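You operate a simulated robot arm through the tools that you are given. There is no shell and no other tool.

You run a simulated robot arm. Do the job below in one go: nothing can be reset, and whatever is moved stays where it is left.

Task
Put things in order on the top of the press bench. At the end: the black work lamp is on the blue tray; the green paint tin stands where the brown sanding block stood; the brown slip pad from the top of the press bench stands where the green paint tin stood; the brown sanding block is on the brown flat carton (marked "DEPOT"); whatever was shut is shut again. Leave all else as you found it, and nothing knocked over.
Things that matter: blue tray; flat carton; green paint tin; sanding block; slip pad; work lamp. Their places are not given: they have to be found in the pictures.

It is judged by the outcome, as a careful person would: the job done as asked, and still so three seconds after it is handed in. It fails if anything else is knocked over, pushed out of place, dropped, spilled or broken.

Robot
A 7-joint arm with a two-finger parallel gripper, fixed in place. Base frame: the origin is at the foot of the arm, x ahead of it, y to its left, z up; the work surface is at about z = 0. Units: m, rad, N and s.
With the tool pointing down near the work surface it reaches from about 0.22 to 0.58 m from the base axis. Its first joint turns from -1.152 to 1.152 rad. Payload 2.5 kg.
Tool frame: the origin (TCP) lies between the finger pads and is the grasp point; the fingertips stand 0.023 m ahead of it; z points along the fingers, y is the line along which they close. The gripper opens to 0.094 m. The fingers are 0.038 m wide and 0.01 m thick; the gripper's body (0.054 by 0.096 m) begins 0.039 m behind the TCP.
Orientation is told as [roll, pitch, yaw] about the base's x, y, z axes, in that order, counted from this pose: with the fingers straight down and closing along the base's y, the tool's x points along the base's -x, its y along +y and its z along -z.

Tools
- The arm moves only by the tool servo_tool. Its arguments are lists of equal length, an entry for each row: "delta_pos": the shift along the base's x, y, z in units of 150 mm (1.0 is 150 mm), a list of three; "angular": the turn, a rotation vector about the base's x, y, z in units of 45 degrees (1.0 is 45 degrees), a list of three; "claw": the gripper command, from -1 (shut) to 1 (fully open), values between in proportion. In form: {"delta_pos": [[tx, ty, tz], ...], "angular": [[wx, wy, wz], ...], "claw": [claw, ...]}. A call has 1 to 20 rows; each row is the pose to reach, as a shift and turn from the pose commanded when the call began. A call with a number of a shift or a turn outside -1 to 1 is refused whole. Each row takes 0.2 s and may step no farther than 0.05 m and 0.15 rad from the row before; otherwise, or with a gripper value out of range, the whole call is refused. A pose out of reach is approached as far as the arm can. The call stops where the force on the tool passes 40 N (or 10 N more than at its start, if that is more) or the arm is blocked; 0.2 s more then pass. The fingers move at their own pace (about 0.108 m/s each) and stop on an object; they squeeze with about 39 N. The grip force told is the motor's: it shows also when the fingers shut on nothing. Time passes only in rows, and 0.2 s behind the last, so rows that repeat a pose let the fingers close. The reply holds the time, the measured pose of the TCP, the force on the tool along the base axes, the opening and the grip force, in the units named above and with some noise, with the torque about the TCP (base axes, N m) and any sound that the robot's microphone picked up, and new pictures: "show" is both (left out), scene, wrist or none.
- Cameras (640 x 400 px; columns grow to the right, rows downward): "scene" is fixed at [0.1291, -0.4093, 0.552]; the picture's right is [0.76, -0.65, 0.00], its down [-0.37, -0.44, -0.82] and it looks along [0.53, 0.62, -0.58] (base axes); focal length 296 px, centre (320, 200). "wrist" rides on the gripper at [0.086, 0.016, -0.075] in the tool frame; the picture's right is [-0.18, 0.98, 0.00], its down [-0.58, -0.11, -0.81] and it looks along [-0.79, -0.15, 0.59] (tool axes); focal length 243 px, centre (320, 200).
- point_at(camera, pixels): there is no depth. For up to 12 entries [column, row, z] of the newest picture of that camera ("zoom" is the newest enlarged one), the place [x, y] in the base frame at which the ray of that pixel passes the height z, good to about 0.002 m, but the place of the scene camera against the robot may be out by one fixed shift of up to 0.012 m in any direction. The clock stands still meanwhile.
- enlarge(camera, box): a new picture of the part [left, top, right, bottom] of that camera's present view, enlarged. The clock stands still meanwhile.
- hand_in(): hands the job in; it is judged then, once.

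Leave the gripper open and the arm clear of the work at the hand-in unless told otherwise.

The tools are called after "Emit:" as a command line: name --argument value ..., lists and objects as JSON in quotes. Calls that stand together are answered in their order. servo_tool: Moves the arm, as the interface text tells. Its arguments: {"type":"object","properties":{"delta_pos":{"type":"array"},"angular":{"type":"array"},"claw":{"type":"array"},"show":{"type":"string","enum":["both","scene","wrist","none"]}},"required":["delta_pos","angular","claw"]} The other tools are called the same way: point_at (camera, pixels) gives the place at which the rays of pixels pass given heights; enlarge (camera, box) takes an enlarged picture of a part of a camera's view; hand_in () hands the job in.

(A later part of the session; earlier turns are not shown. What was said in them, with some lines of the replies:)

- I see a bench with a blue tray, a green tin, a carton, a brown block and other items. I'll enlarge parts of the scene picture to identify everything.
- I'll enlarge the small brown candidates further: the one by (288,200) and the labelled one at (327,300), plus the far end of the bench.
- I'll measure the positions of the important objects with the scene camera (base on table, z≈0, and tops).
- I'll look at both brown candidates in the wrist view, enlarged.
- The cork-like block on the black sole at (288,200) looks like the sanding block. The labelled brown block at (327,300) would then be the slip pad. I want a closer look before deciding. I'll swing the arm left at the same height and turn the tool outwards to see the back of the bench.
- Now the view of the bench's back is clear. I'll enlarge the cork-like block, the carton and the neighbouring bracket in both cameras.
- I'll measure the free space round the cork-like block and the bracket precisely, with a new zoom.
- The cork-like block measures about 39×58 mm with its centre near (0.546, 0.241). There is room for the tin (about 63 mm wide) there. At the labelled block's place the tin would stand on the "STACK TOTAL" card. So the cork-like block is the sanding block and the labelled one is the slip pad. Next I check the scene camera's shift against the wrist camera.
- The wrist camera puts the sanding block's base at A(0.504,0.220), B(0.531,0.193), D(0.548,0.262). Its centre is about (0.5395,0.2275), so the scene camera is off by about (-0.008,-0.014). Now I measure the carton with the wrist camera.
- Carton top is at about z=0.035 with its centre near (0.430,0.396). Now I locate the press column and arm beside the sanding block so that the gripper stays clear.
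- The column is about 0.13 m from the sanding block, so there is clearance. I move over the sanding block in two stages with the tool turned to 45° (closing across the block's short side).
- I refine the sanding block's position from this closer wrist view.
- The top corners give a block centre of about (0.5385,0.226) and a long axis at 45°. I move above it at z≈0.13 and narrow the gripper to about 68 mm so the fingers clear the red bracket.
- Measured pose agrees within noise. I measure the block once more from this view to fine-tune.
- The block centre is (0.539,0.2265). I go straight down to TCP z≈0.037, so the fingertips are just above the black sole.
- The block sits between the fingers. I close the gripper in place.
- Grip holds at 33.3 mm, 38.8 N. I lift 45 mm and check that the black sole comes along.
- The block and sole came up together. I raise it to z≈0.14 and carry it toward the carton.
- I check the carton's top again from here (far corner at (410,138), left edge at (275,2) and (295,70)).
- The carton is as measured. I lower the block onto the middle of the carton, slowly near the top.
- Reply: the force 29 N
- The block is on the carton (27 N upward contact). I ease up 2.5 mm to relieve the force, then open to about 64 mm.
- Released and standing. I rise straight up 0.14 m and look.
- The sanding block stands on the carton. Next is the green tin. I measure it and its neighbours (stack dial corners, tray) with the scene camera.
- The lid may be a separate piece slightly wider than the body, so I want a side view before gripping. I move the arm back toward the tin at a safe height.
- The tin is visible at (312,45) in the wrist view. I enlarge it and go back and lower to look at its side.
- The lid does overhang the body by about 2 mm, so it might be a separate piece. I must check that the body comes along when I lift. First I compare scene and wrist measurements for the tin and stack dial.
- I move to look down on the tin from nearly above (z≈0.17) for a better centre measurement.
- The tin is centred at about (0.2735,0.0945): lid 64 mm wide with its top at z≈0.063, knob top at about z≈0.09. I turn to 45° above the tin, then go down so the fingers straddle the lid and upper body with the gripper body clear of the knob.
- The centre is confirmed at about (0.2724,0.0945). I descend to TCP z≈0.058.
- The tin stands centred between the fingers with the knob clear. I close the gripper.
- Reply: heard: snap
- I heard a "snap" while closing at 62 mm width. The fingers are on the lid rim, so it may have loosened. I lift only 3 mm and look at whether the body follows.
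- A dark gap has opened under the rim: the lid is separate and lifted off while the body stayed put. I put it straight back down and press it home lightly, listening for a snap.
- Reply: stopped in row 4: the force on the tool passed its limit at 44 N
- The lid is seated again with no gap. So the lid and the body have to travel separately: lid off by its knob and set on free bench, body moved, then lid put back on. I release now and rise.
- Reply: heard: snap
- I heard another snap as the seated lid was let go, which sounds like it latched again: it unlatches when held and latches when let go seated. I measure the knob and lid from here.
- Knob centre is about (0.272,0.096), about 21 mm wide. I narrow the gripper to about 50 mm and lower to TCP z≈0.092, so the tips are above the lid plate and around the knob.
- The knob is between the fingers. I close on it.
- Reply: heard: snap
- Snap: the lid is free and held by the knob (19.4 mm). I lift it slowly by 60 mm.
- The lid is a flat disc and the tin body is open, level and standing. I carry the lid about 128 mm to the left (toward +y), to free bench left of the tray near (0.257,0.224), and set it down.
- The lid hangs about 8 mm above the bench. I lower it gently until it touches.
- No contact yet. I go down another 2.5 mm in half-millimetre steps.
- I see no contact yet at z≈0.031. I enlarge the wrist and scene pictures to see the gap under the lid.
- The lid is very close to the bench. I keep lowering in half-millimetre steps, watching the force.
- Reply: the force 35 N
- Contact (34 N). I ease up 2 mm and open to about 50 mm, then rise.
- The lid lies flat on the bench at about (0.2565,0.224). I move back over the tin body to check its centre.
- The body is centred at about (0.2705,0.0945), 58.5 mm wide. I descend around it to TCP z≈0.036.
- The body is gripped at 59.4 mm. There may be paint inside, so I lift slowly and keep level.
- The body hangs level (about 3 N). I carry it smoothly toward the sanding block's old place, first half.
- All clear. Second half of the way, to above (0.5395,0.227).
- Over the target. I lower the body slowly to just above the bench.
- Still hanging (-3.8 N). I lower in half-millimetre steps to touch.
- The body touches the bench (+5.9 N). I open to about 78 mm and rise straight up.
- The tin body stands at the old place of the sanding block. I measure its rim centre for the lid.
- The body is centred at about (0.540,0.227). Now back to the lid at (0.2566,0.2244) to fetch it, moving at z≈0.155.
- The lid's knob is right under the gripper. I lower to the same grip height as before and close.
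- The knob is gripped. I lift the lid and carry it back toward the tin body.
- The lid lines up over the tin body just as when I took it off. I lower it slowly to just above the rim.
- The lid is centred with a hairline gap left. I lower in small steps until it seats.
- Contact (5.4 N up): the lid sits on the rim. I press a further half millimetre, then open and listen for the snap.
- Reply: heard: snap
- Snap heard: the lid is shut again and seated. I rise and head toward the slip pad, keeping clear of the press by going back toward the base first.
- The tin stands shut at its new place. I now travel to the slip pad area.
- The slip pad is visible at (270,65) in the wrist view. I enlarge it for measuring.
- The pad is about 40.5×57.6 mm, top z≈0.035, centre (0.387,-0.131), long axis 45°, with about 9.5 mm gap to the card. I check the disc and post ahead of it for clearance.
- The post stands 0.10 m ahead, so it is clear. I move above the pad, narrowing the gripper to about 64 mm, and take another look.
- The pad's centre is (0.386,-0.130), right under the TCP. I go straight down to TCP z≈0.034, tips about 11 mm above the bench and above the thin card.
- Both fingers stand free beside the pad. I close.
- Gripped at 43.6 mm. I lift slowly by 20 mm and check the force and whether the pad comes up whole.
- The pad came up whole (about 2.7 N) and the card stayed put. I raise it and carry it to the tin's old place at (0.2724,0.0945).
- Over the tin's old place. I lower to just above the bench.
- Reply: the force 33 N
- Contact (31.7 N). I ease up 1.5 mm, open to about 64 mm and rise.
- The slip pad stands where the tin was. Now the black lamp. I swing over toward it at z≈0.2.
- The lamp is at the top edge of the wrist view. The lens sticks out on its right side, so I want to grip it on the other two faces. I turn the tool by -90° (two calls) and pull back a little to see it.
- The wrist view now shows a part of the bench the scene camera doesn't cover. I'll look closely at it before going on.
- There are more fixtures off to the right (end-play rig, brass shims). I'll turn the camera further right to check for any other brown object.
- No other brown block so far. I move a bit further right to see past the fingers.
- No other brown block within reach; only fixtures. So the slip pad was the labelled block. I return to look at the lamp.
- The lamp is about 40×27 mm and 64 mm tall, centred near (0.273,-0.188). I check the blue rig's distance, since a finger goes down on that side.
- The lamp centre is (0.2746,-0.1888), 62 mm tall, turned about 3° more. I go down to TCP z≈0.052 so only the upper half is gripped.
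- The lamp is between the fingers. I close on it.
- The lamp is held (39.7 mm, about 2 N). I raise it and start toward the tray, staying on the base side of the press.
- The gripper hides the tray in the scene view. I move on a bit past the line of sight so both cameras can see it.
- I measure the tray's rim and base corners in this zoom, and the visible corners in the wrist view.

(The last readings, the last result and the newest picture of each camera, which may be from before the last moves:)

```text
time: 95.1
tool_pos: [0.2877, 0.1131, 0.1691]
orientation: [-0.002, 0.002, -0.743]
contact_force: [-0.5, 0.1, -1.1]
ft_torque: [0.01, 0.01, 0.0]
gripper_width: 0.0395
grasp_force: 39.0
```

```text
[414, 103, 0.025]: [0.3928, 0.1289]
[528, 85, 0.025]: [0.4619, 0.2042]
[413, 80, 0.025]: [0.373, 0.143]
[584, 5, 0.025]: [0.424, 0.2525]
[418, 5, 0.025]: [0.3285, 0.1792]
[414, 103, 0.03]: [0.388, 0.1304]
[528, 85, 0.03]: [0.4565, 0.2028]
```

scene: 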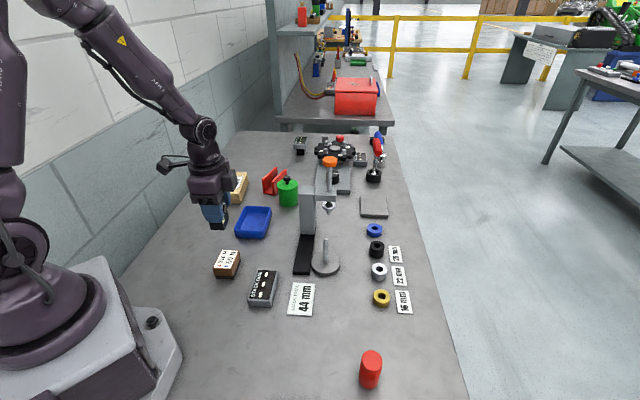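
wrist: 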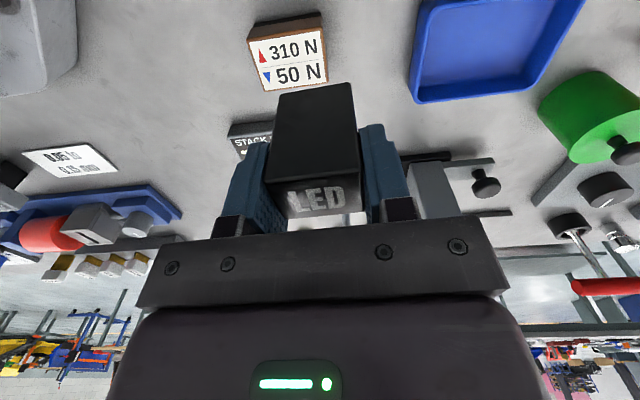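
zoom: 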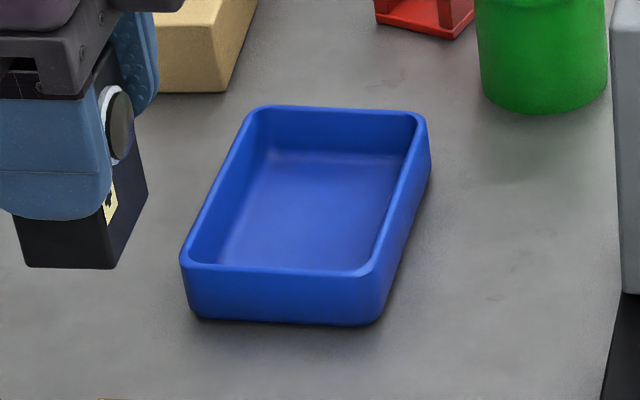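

The tray centre is about (0.402,0.197), inside about 68×95 mm, rim about 26 mm high. I move the lamp over its centre.

Emit:
servo_tool --delta_pos '[[0.1, 0.076, 0], [0.27, 0.205, 0], [0.47, 0.357, 0], [0.64, 0.486, 0], [0.73, 0.554, 0], [0.751, 0.57, 0], [0.751, 0.57, 0], [0.751, 0.57, 0]]' --angular '[[0, 0, 0], [0, 0, 0], [0, 0, 0], [0, 0, 0], [0, 0, 0], [0, 0, 0], [0, 0, 0], [0, 0, 0]]' --claw '[-1, -1, -1, -1, -1, -1, -1, -1]'

Emit:
enlarge --camera "scene" --box '[210, 160, 310, 250]'

```text
time: 96.9
tool_pos: [0.401, 0.1972, 0.1689]
orientation: [0.0, 0.0, -0.744]
contact_force: [0.7, -0.3, -1.0]
ft_torque: [-0.01, -0.02, 0.03]
gripper_width: 0.0396
grasp_force: 38.9
```

scene: 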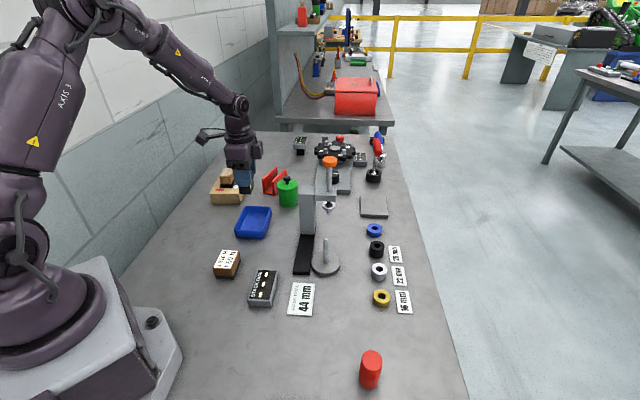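
wrist: 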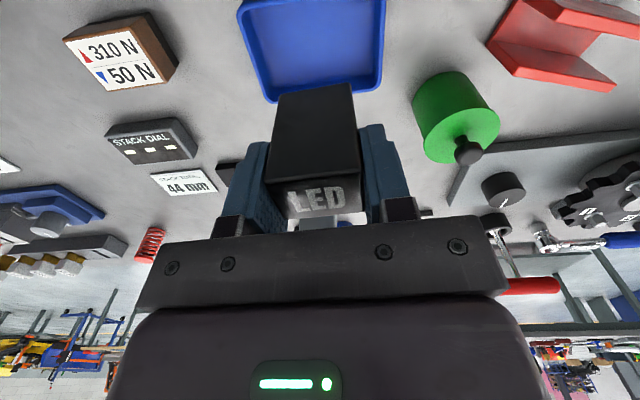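

```text
4.44 times, centred on (260, 205) of scene
```

zoom: 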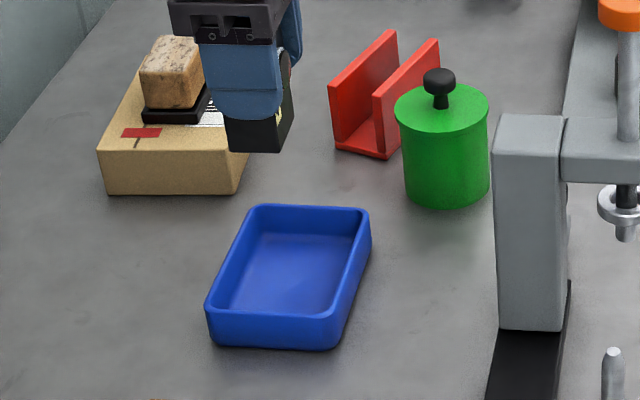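

Emit:
point_at --camera "wrist" --pixels '[[268, 100, 0.026], [380, 88, 0.026], [238, 5, 0.026], [386, 5, 0.026]]'

```text
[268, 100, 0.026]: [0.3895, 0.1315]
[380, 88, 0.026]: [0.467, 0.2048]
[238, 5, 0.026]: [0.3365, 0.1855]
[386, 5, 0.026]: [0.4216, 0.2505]
```

The tray is confirmed centred at (0.402,0.195). I lower the lamp to just above the tray floor.

Emit:
servo_tool --delta_pos '[[0, 0, -0.12], [0, -0.005, -0.3], [0, -0.01, -0.48], [0, -0.01, -0.63], [0, -0.01, -0.71], [0, -0.01, -0.74], [0, -0.01, -0.74]]' --angular '[[0, 0, 0], [0, 0, 0], [0, 0, 0], [0, 0, 0], [0, 0, 0], [0, 0, 0], [0, 0, 0]]' --claw '[-1, -1, -1, -1, -1, -1, -1]'

Emit:
enlarge --camera "scene" --box '[210, 180, 300, 250]'

```text
time: 98.5
tool_pos: [0.4015, 0.1961, 0.0603]
orientation: [0.0, 0.001, -0.742]
contact_force: [0.2, -0.1, -1.1]
ft_torque: [-0.01, 0.0, -0.01]
gripper_width: 0.0397
grasp_force: 39.3
```

scene: 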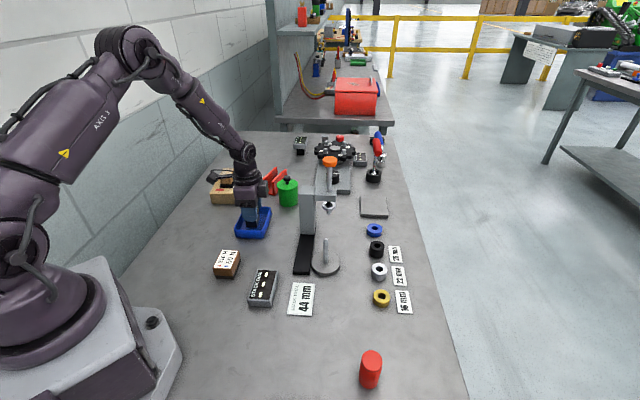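
wrist: 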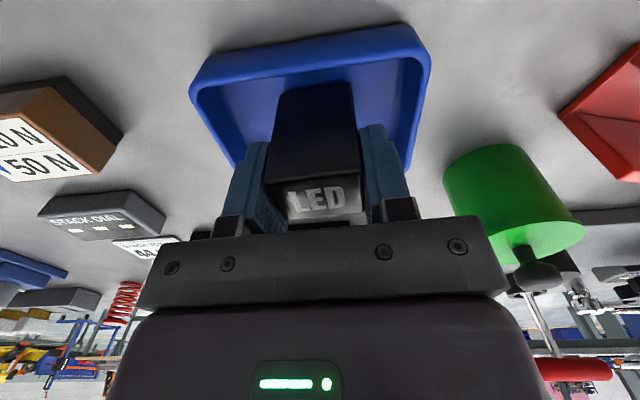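

```text
5.71 times, centred on (255, 215) of scene
```

zoom: 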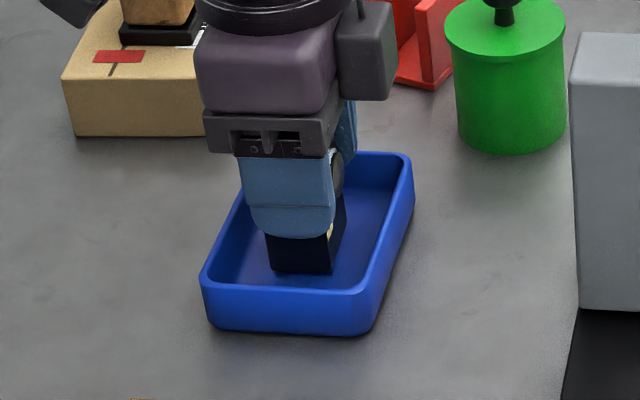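

The lamp is inside the tray with clearance all round. I creep down to the floor.

Emit:
servo_tool --delta_pos '[[0, 0, -0.006], [0, 0, -0.012], [0, 0, -0.016], [0, 0, -0.02]]' --angular '[[0, 0, 0], [0, 0, 0], [0, 0, 0], [0, 0, 0]]' --claw '[-1, -1, -1, -1]' --show "none"

```text
time: 99.5
tool_pos: [0.401, 0.1945, 0.0577]
orientation: [-0.001, 0.002, -0.744]
contact_force: [0.4, 1.3, -1.3]
ft_torque: [0.02, 0.0, 0.01]
gripper_width: 0.0393
grasp_force: 39.0
```

Emit:
servo_tool --delta_pos '[[0, 0, -0.004], [0, 0, -0.008], [0, 0, -0.011], [0, 0, -0.011]]' --angular '[[0, 0, 0], [0, 0, 0], [0, 0, 0], [0, 0, 0]]' --claw '[-1, -1, -1, -1]' --show "none"

```text
time: 100.5
tool_pos: [0.4015, 0.1954, 0.0564]
orientation: [0.001, 0.001, -0.745]
contact_force: [0.1, -1.1, -1.0]
ft_torque: [0.02, -0.01, 0.0]
gripper_width: 0.0394
grasp_force: 39.3
```

Still no floor contact at z≈0.056. I keep creeping.

Emit:
servo_tool --delta_pos '[[0, 0, -0.004], [0, 0, -0.008], [0, 0, -0.011], [0, 0, -0.011]]' --angular '[[0, 0, 0], [0, 0, 0], [0, 0, 0], [0, 0, 0]]' --claw '[-1, -1, -1, -1]' --show "none"

```text
time: 101.5
tool_pos: [0.4027, 0.1951, 0.0559]
orientation: [0.001, 0.001, -0.743]
contact_force: [-7.6, -1.6, 26.4]
ft_torque: [-0.06, 0.48, 0.05]
gripper_width: 0.0397
grasp_force: 39.1
```

Floor contact (26 N). I ease up 1.2 mm, open to about 62 mm and rise straight up.

Emit:
servo_tool --delta_pos '[[0, 0, 0.008], [0, 0, 0.008], [0, 0, 0.008], [0, 0, 0.008], [0, 0, 0.15], [0, 0, 0.4], [0, 0, 0.65], [0, 0, 0.9], [0, 0, 0.9]]' --angular '[[0, 0, 0], [0, 0, 0], [0, 0, 0], [0, 0, 0], [0, 0, 0], [0, 0, 0], [0, 0, 0], [0, 0, 0], [0, 0, 0]]' --claw '[-1, 0.32, 0.32, 0.32, 0.32, 0.32, 0.32, 0.32, 0.32]'

Emit:
enlarge --camera "scene" --box '[200, 150, 330, 260]'

Emit:
enlarge --camera "wrist" --box '[210, 0, 450, 160]'

```text
time: 103.5
tool_pos: [0.4022, 0.1952, 0.19]
orientation: [0.001, 0.002, -0.743]
contact_force: [0.7, -0.8, -0.8]
ft_torque: [-0.01, 0.0, 0.01]
gripper_width: 0.062
grasp_force: 0.1
```

scene: 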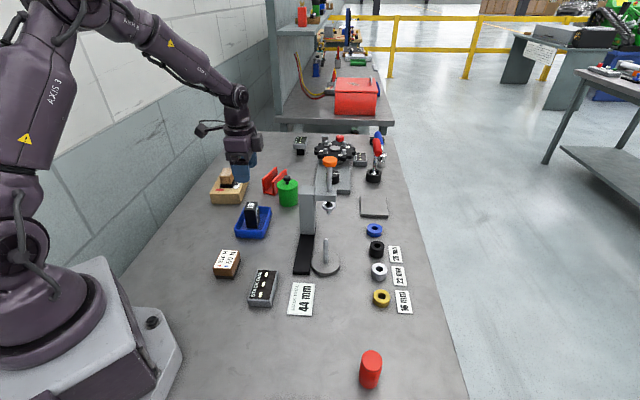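
wrist: 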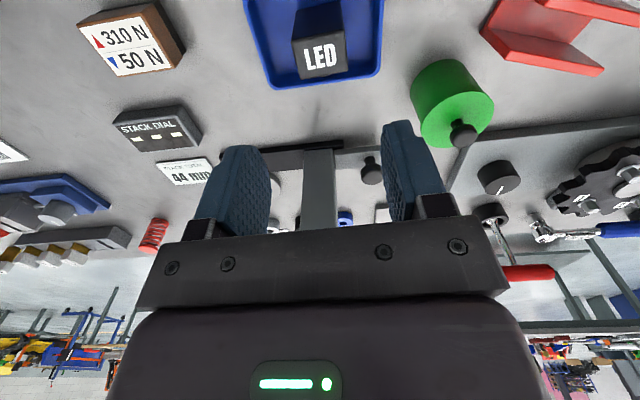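

```text
3.64 times, centred on (265, 205) of scene
```

zoom: 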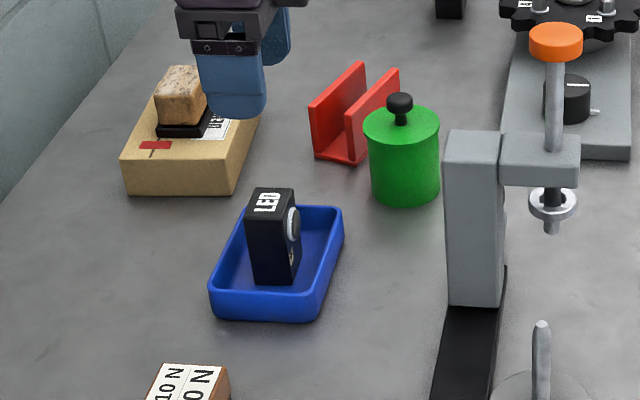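

```text
2.50 times, centred on (330, 80) of wrist
```

zoom: 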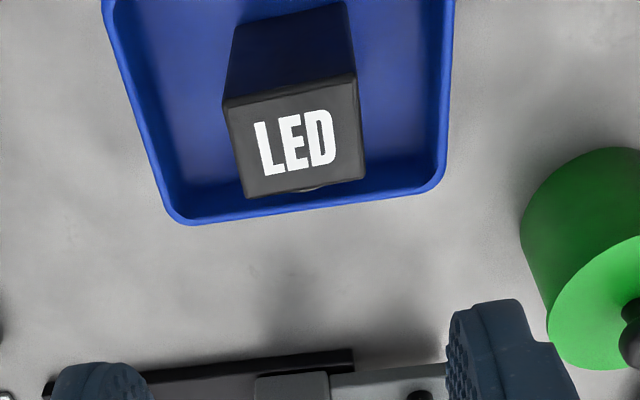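

The lamp stands upright on the blue tray. I now open the gripper and retreat to a high, clear pose.

Emit:
servo_tool --delta_pos '[[0, 0, 0.2], [0, -0.1, 0.4], [-0.1, -0.3, 0.6], [-0.25, -0.5, 0.75], [-0.4, -0.7, 0.85], [-0.5, -0.9, 0.9], [-0.567, -0.967, 0.9], [-0.567, -0.967, 0.9]]' --angular '[[0, 0, 0], [0, 0, 0.16], [0, 0, 0.32], [0, 0, 0.48], [0, 0, 0.64], [0, 0, 0.8], [0, 0, 0.946], [0, 0, 0.946]]' --claw '[1, 1, 1, 1, 1, 1, 1, 1]'

Emit:
servo_tool --delta_pos '[[0, -0.2, 0], [0, -0.4, 0], [0, -0.6, 0], [0, -0.65, 0], [0, -0.65, 0], [0, -0.65, 0], [0, -0.65, 0]]' --angular '[[0, 0, 0], [0, 0, 0], [0, 0, 0], [0, 0, 0], [0, 0, 0], [0, 0, 0], [0, 0, 0]]' --claw '[1, 1, 1, 1, 1, 1, 1]'

Emit:
enlarge --camera "scene" --box '[180, 120, 440, 280]'

Emit:
enlarge --camera "scene" --box '[180, 220, 440, 400]'

```text
time: 105.3
tool_pos: [0.3203, 0.0511, 0.3236]
orientation: [0.001, 0.001, 0.001]
contact_force: [-0.3, 0.0, -0.8]
ft_torque: [0.02, -0.02, -0.01]
gripper_width: 0.094
grasp_force: 0.1
```

scene: 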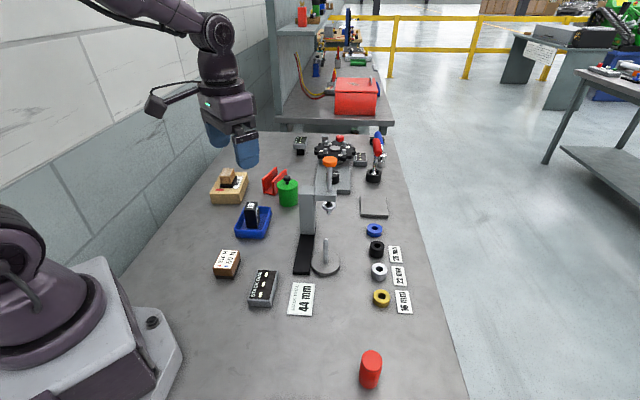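
wrist: 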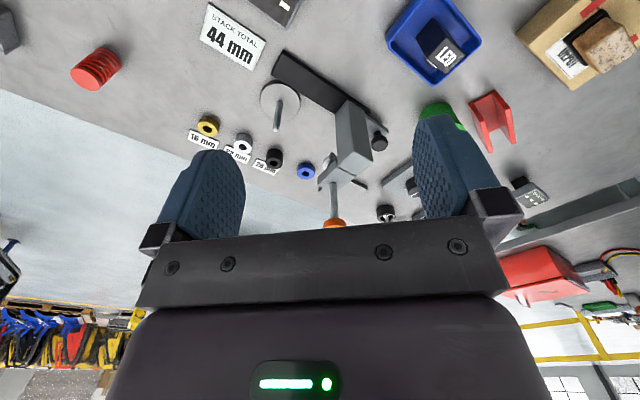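

```text
time: 106.9
tool_pos: [0.3167, -0.0482, 0.3251]
orientation: [-0.002, 0.003, -0.003]
contact_force: [-0.8, 0.2, -0.6]
ft_torque: [0.03, 0.02, -0.01]
gripper_width: 0.0942
grasp_force: 0.0
```

scene: 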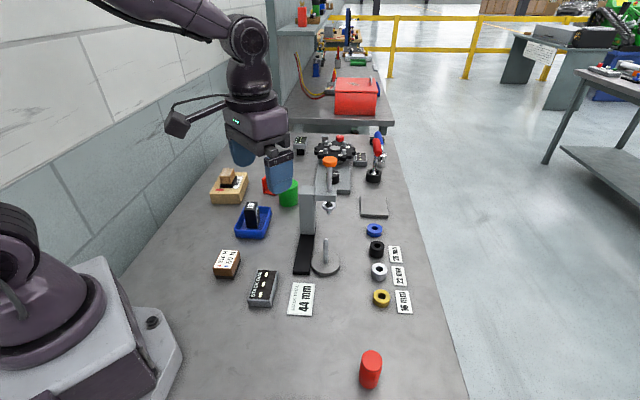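
wrist: 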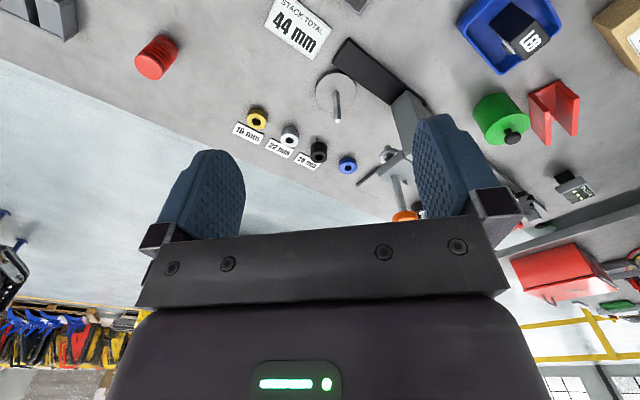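

```text
2.46 times, centred on (310, 200) of scene
```

zoom: 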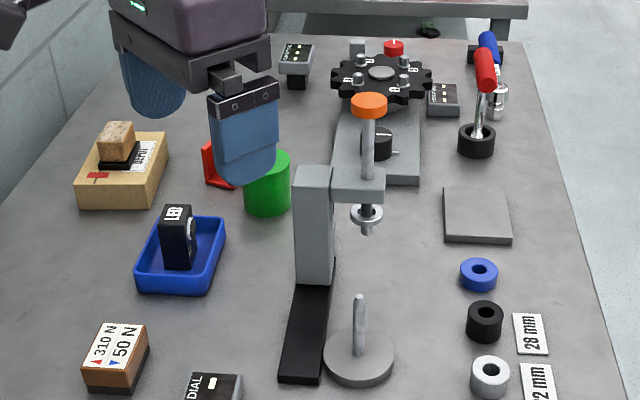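

```text
2.22 times, centred on (310, 310) of scene
```

zoom: 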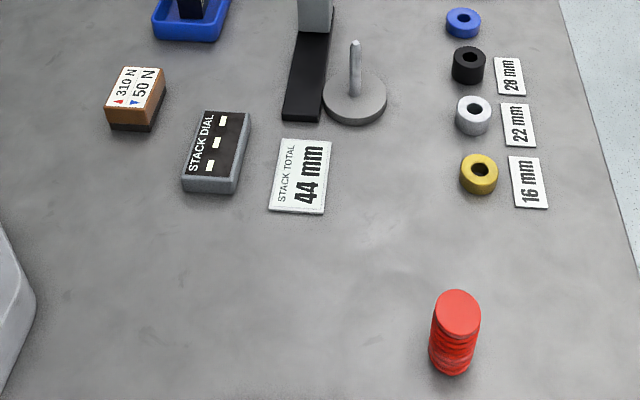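

In the final pictures:
- The lamp stands upright on the blue tray.
- The tin is shut and stands where the sanding block was.
- The labelled slip pad stands where the tin was.
- The sanding block is on the "DEPOT" carton.
- Everything else looks as at the start.

The gripper is open and the arm is high and clear, so I hand in.

Emit:
hand_in

```text
The job is handed in.
```

I handed the job in with all four items where you asked and nothing else moved or knocked over, as far as the final pictures show.

- **Work lamp:** it stands upright on the blue tray.
- **Green paint tin:** it stands where the sanding block was. Its lid came off when gripped, so I moved the body and lid separately. I put the lid back on and heard it snap shut.
- **Slip pad:** it stands where the tin was.
- **Sanding block:** it sits on the middle of the "DEPOT" carton.

The names did not settle which of the two brown blocks was which, so I had to judge. I took the cork-like block on the black sole as the sanding block, and the brown block labelled "310 N / 50 N" as the slip pad. The tin had clear room at the cork-like block's place, but at the labelled block's place its body would have touched the "STACK TOTAL" card. I saw no other brown block in the part of the bench I could view.

The arm finished high and clear of the work with the gripper open.
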